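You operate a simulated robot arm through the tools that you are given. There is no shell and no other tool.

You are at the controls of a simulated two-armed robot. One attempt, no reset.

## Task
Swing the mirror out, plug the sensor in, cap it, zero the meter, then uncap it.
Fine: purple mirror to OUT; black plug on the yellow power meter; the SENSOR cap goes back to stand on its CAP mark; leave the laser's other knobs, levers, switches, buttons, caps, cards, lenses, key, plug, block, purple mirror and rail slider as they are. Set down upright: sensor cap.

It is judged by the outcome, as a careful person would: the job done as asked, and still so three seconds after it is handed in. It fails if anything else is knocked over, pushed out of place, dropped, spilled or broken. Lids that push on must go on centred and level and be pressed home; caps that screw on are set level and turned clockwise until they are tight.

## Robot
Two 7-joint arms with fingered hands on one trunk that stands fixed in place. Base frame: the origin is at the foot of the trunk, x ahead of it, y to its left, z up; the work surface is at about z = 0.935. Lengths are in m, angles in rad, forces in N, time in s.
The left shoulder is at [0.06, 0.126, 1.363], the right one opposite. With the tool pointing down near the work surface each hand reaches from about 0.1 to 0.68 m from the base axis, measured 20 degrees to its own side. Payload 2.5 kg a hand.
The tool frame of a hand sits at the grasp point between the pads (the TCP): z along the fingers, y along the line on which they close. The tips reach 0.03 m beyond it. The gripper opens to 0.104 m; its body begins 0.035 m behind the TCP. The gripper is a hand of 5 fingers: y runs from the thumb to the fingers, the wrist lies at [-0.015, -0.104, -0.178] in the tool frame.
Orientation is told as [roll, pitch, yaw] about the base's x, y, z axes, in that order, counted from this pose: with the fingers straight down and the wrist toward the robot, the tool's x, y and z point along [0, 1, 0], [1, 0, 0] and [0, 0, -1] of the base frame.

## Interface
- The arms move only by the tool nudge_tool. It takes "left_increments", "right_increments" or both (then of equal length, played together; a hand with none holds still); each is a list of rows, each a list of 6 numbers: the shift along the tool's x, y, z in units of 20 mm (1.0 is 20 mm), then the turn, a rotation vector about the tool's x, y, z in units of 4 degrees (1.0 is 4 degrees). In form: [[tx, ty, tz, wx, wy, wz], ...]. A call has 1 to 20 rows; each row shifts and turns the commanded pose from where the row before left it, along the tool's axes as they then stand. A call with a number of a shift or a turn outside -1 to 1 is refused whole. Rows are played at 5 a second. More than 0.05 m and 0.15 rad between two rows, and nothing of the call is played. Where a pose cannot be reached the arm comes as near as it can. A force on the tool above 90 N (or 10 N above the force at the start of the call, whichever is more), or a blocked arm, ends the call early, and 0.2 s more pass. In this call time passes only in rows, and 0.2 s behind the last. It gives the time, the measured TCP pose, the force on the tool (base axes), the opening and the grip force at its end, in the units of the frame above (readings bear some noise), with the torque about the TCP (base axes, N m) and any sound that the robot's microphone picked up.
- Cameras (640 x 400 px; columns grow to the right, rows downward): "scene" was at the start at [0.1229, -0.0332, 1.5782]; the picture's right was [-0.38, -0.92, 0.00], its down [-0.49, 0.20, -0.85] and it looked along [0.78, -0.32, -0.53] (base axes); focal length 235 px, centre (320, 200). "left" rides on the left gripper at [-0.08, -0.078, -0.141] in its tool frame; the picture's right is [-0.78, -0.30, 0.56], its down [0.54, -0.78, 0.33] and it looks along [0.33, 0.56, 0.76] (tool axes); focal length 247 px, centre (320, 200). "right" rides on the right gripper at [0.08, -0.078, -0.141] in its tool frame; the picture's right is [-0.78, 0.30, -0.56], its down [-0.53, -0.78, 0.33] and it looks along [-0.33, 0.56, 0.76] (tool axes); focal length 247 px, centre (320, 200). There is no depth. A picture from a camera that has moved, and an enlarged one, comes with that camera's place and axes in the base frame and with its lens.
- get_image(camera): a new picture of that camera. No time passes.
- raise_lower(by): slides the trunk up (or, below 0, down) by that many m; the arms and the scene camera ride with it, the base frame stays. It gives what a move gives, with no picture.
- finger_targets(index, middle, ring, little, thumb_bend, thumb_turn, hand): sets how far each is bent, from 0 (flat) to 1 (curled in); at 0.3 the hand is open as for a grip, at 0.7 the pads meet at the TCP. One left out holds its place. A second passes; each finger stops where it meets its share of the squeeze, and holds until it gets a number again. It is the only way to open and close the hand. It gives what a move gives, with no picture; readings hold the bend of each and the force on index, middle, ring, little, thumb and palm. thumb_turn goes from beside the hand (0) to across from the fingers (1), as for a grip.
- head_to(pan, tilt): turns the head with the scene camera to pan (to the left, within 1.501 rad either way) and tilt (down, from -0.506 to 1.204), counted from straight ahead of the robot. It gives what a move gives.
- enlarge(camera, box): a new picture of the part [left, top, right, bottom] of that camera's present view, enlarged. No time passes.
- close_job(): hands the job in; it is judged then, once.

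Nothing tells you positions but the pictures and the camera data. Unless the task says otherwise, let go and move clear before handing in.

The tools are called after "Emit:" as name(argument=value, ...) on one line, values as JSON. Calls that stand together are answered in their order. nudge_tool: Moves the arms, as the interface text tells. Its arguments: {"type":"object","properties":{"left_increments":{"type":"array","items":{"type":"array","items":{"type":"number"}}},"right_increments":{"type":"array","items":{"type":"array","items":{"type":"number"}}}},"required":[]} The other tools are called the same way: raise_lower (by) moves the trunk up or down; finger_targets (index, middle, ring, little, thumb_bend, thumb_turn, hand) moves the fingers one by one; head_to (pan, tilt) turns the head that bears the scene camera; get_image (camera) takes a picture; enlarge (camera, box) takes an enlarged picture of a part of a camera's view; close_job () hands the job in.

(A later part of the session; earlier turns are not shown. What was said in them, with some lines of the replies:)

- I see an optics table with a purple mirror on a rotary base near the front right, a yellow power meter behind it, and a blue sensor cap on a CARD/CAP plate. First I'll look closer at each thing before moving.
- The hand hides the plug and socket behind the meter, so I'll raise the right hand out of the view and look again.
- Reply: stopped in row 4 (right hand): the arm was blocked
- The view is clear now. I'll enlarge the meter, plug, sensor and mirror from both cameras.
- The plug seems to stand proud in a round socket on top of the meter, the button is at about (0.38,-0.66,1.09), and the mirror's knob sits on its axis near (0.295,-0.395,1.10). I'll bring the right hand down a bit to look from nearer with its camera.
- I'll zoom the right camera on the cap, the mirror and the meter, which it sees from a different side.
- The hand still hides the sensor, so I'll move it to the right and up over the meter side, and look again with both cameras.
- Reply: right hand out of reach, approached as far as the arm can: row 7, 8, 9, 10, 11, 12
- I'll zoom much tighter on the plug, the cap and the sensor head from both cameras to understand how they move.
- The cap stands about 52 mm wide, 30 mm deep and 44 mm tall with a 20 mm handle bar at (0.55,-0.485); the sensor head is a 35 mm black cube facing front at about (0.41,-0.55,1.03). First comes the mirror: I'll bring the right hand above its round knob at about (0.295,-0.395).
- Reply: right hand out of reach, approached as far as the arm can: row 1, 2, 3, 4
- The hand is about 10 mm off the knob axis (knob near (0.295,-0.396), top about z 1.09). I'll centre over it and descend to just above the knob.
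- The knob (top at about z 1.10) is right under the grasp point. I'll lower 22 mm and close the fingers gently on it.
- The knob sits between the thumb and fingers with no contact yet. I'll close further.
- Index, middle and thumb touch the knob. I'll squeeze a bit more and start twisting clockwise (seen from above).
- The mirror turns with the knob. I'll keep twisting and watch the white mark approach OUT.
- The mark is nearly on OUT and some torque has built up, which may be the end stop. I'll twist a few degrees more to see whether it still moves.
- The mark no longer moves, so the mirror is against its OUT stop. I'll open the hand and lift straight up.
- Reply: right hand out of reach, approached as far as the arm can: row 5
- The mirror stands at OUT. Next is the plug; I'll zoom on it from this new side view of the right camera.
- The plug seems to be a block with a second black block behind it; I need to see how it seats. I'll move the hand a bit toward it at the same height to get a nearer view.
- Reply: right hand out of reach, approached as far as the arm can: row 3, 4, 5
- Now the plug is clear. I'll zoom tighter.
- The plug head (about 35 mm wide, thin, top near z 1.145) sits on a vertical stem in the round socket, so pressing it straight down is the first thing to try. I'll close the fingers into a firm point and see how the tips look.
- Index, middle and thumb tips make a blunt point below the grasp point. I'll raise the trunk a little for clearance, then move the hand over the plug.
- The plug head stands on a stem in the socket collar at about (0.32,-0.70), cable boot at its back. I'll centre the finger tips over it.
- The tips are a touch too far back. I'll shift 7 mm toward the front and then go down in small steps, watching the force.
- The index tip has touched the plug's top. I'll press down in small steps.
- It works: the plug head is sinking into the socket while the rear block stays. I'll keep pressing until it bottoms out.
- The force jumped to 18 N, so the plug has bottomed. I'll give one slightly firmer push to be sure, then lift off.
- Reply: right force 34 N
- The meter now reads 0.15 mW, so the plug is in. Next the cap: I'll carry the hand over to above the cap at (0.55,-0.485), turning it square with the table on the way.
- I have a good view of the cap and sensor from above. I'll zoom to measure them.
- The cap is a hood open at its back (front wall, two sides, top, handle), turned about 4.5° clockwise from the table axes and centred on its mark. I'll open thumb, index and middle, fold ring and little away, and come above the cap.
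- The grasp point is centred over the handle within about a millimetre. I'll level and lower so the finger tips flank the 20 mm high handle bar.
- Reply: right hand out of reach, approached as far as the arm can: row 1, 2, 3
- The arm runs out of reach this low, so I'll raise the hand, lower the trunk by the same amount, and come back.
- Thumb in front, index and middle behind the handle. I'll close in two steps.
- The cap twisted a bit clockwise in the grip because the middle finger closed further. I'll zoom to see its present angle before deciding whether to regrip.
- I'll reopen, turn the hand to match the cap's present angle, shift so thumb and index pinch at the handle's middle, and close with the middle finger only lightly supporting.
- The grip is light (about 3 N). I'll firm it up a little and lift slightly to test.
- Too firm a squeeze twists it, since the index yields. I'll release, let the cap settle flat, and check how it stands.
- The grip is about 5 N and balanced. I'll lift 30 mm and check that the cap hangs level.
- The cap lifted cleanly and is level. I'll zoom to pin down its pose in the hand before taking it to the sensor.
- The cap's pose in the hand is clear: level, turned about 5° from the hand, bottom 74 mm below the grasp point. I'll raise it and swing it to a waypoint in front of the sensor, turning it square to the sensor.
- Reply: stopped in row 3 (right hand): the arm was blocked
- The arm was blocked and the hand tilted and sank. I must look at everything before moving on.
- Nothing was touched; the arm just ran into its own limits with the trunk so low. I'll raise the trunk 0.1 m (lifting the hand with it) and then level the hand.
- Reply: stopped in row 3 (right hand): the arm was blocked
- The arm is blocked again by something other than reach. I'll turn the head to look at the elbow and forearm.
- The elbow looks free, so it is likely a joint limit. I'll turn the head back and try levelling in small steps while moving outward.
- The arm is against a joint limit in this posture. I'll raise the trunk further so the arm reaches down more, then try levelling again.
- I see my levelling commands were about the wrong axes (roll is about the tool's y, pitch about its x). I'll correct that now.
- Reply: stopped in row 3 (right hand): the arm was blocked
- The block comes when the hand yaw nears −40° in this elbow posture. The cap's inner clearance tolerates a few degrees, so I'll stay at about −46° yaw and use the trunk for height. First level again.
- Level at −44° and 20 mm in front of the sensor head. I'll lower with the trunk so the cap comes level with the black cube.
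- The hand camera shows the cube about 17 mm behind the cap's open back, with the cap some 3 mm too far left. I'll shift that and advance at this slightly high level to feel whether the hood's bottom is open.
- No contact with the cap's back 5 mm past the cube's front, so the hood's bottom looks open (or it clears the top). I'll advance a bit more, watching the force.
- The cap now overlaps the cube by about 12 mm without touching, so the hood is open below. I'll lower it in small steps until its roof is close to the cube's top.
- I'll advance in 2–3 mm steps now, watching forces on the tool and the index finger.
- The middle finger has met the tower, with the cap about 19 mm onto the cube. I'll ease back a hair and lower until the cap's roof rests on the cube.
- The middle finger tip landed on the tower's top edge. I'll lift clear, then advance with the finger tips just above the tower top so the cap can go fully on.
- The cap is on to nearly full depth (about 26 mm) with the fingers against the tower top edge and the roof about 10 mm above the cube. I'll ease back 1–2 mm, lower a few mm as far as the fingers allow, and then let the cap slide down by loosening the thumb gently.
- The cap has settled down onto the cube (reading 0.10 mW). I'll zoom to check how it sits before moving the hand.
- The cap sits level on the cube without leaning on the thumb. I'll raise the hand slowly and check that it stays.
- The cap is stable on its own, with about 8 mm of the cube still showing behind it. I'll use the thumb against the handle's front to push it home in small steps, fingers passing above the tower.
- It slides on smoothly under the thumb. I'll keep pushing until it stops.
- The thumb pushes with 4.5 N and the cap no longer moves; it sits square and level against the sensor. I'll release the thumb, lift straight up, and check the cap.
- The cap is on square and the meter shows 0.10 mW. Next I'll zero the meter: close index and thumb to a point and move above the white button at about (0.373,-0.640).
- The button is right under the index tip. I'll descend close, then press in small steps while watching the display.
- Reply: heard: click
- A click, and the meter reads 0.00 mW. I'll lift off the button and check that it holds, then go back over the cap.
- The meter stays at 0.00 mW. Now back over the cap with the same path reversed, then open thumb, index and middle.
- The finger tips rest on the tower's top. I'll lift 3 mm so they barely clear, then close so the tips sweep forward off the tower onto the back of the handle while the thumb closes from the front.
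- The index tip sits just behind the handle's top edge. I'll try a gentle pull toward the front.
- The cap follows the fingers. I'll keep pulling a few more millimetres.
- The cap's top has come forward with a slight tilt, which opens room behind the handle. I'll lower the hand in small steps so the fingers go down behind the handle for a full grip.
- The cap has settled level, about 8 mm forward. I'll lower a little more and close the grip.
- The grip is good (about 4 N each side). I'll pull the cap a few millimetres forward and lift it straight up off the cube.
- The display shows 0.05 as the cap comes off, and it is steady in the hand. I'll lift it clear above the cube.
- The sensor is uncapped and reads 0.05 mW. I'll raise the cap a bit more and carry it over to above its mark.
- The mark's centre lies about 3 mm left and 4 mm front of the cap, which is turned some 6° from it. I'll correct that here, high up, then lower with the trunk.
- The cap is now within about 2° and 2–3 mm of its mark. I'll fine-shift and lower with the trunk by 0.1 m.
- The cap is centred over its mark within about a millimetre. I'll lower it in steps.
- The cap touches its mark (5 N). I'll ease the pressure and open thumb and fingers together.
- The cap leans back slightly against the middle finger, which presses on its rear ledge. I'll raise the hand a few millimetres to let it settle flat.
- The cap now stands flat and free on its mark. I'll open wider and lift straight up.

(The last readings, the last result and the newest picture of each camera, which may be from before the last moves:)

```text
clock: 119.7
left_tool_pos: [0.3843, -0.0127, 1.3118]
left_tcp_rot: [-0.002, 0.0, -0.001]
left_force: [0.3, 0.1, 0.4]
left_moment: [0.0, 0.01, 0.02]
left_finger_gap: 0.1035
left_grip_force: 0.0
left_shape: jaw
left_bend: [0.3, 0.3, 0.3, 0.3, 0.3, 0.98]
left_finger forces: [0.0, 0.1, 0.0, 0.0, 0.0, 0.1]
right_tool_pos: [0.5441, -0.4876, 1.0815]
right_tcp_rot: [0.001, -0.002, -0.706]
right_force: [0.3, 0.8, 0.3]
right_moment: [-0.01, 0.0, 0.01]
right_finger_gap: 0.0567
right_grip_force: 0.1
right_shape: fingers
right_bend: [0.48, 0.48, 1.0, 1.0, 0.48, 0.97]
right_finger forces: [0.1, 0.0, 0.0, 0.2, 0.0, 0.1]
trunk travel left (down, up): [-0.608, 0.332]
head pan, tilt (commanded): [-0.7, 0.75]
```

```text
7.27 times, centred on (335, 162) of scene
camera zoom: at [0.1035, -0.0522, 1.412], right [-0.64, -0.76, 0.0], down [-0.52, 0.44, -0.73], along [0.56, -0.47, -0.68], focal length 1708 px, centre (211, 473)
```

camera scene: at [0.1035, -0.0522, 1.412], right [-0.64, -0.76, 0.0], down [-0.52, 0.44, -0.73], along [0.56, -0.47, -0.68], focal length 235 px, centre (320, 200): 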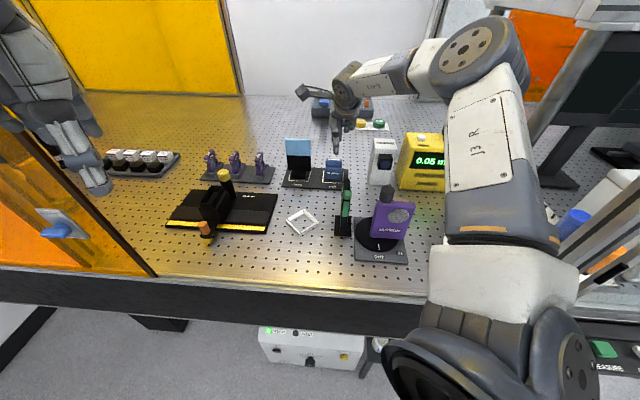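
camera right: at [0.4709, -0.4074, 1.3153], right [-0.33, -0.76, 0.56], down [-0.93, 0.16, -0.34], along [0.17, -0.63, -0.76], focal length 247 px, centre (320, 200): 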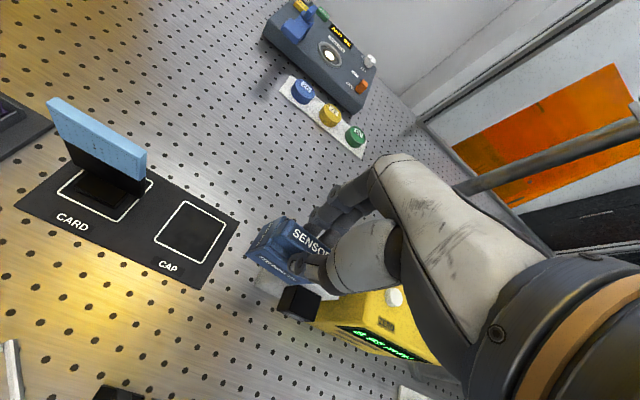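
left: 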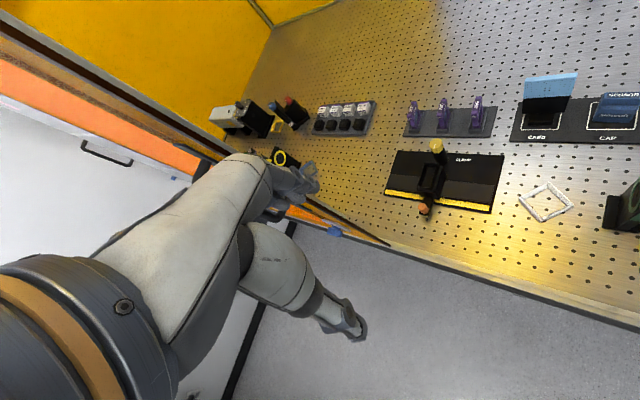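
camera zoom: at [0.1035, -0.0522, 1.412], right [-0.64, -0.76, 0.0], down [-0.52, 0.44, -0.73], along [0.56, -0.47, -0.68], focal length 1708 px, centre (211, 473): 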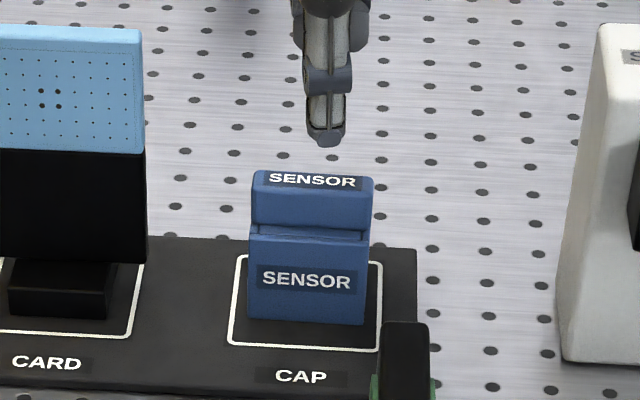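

The cap stands upright and centred on its CAP mark. I'll raise the trunk to bring the hand clear and make a final check of everything.

Emit:
raise_lower(by=0.12)

Emit:
nudge_tool(right_increments=[[-0.3, -0.8, -0.3, 0, 0, 0.3], [-0.3, -0.8, -0.3, 0, 0, 0.3], [-0.3, -0.8, 0, 0, 0, 0.3]])

Emit:
get_image(camera="scene")

Emit:
enlarge(camera="scene", box=[270, 130, 400, 230])

Emit:
enlarge(camera="scene", box=[330, 130, 470, 290])

Emit:
get_image(camera="right")

```text
clock: 121.2
left_tool_pos: [0.3835, -0.0127, 1.432]
left_tcp_rot: [-0.001, 0.001, 0.002]
left_force: [0.6, 0.1, 0.1]
left_moment: [-0.02, -0.01, -0.04]
left_finger_gap: 0.1036
left_grip_force: 0.1
left_shape: jaw
left_bend: [0.3, 0.3, 0.3, 0.3, 0.3, 0.98]
left_finger forces: [0.0, 0.1, 0.1, 0.1, 0.1, 0.1]
right_tool_pos: [0.5429, -0.4872, 1.1997]
right_tcp_rot: [0.001, -0.004, -0.707]
right_force: [-0.7, -0.5, -0.7]
right_moment: [0.0, -0.03, -0.03]
right_finger_gap: 0.0567
right_grip_force: 0.1
right_shape: fingers
right_bend: [0.48, 0.48, 1.0, 1.0, 0.48, 0.97]
right_finger forces: [0.0, 0.0, 0.1, 0.0, 0.1, 0.0]
trunk travel left (down, up): [-0.728, 0.212]
head pan, tilt (commanded): [-0.7, 0.75]
```

```text
clock: 122.0
left_tool_pos: [0.3828, -0.0119, 1.4326]
left_tcp_rot: [-0.002, 0.001, 0.0]
left_force: [-0.1, 1.1, -0.7]
left_moment: [-0.04, 0.0, -0.03]
left_finger_gap: 0.1035
left_grip_force: 0.0
left_shape: jaw
left_bend: [0.3, 0.3, 0.3, 0.3, 0.3, 0.98]
left_finger forces: [0.0, 0.0, 0.0, 0.0, 0.1, 0.0]
right_tool_pos: [0.4953, -0.4697, 1.2132]
right_tcp_rot: [0.001, -0.002, -0.769]
right_force: [0.0, 0.3, -0.5]
right_moment: [0.01, -0.04, 0.01]
right_finger_gap: 0.0567
right_grip_force: 0.1
right_shape: fingers
right_bend: [0.48, 0.48, 1.0, 1.0, 0.48, 0.97]
right_finger forces: [0.1, 0.0, 0.1, 0.0, 0.0, 0.0]
trunk travel left (down, up): [-0.728, 0.212]
head pan, tilt (commanded): [-0.7, 0.75]
```

```text
taken
camera scene: at [0.1031, -0.0522, 1.532], right [-0.64, -0.76, 0.0], down [-0.52, 0.44, -0.73], along [0.56, -0.47, -0.68], focal length 235 px, centre (320, 200)
```

scene: 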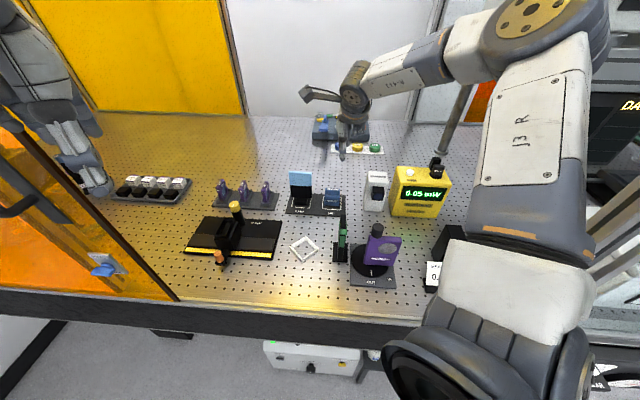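

```text
4.00 times, centred on (335, 180) of scene
camera zoom: at [0.1031, -0.0522, 1.532], right [-0.64, -0.76, 0.0], down [-0.52, 0.44, -0.73], along [0.56, -0.47, -0.68], focal length 939 px, centre (260, 280)
```

zoom: 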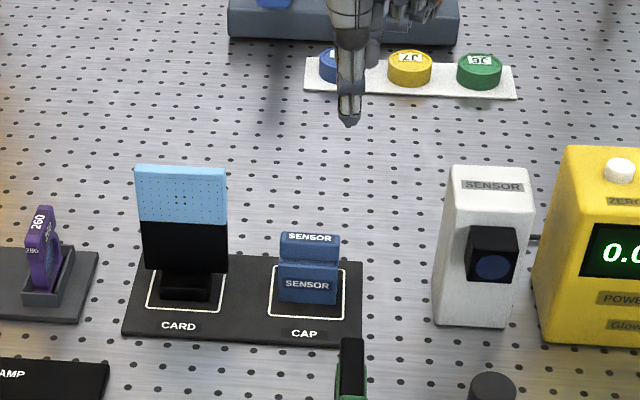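

```text
2.50 times, centred on (400, 210) of scene
camera zoom: at [0.1031, -0.0522, 1.532], right [-0.64, -0.76, 0.0], down [-0.52, 0.44, -0.73], along [0.56, -0.47, -0.68], focal length 587 px, centre (120, 175)
```

zoom: 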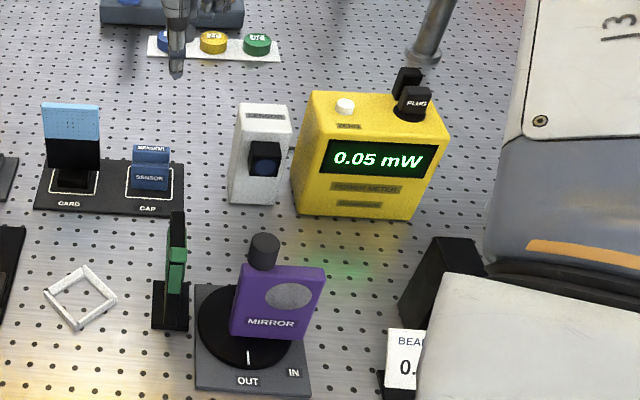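

```text
taken
camera right: at [0.4946, -0.3559, 1.354], right [-0.33, -0.76, 0.56], down [-0.93, 0.16, -0.34], along [0.17, -0.63, -0.76], focal length 247 px, centre (320, 200)
```

right: 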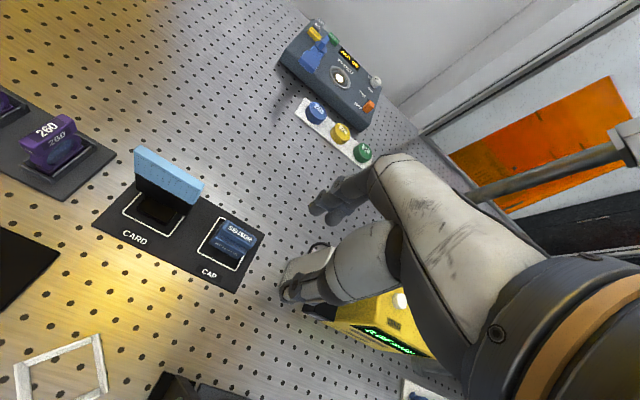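

Everything is as asked: the mirror's mark points at OUT, the plug is seated, and the meter was zeroed under the cap. It now reads 0.05 mW uncapped, the SENSOR cap stands upright on its CAP mark, and the hand is clear. I hand the job in.

Emit:
close_job()

```text
The job is handed in.
```

The job is handed in, with every step done in the order you asked.

- **Mirror:** it is turned to its OUT stop and the white mark points at OUT.
- **Plug:** the black plug is pressed fully down into the power meter, and the display came on at 0.15 mW.
- **Zeroing:** with the cap on the sensor the meter read 0.10 mW. I pressed ZERO once, heard a click, and it went to 0.00 mW.
- **Uncapping:** the cap is off, and the meter now reads 0.05 mW.
- **Cap:** it stands upright and centred on its CAP mark, and the hand is clear of it.

While fitting the cap I let it drop about a centimetre onto the sensor head before pushing it home, because the fingers could not fit behind it against the sensor housing. The final pictures showed nothing knocked over or moved, though the arm hid part of the right side of the table, which I never touched.
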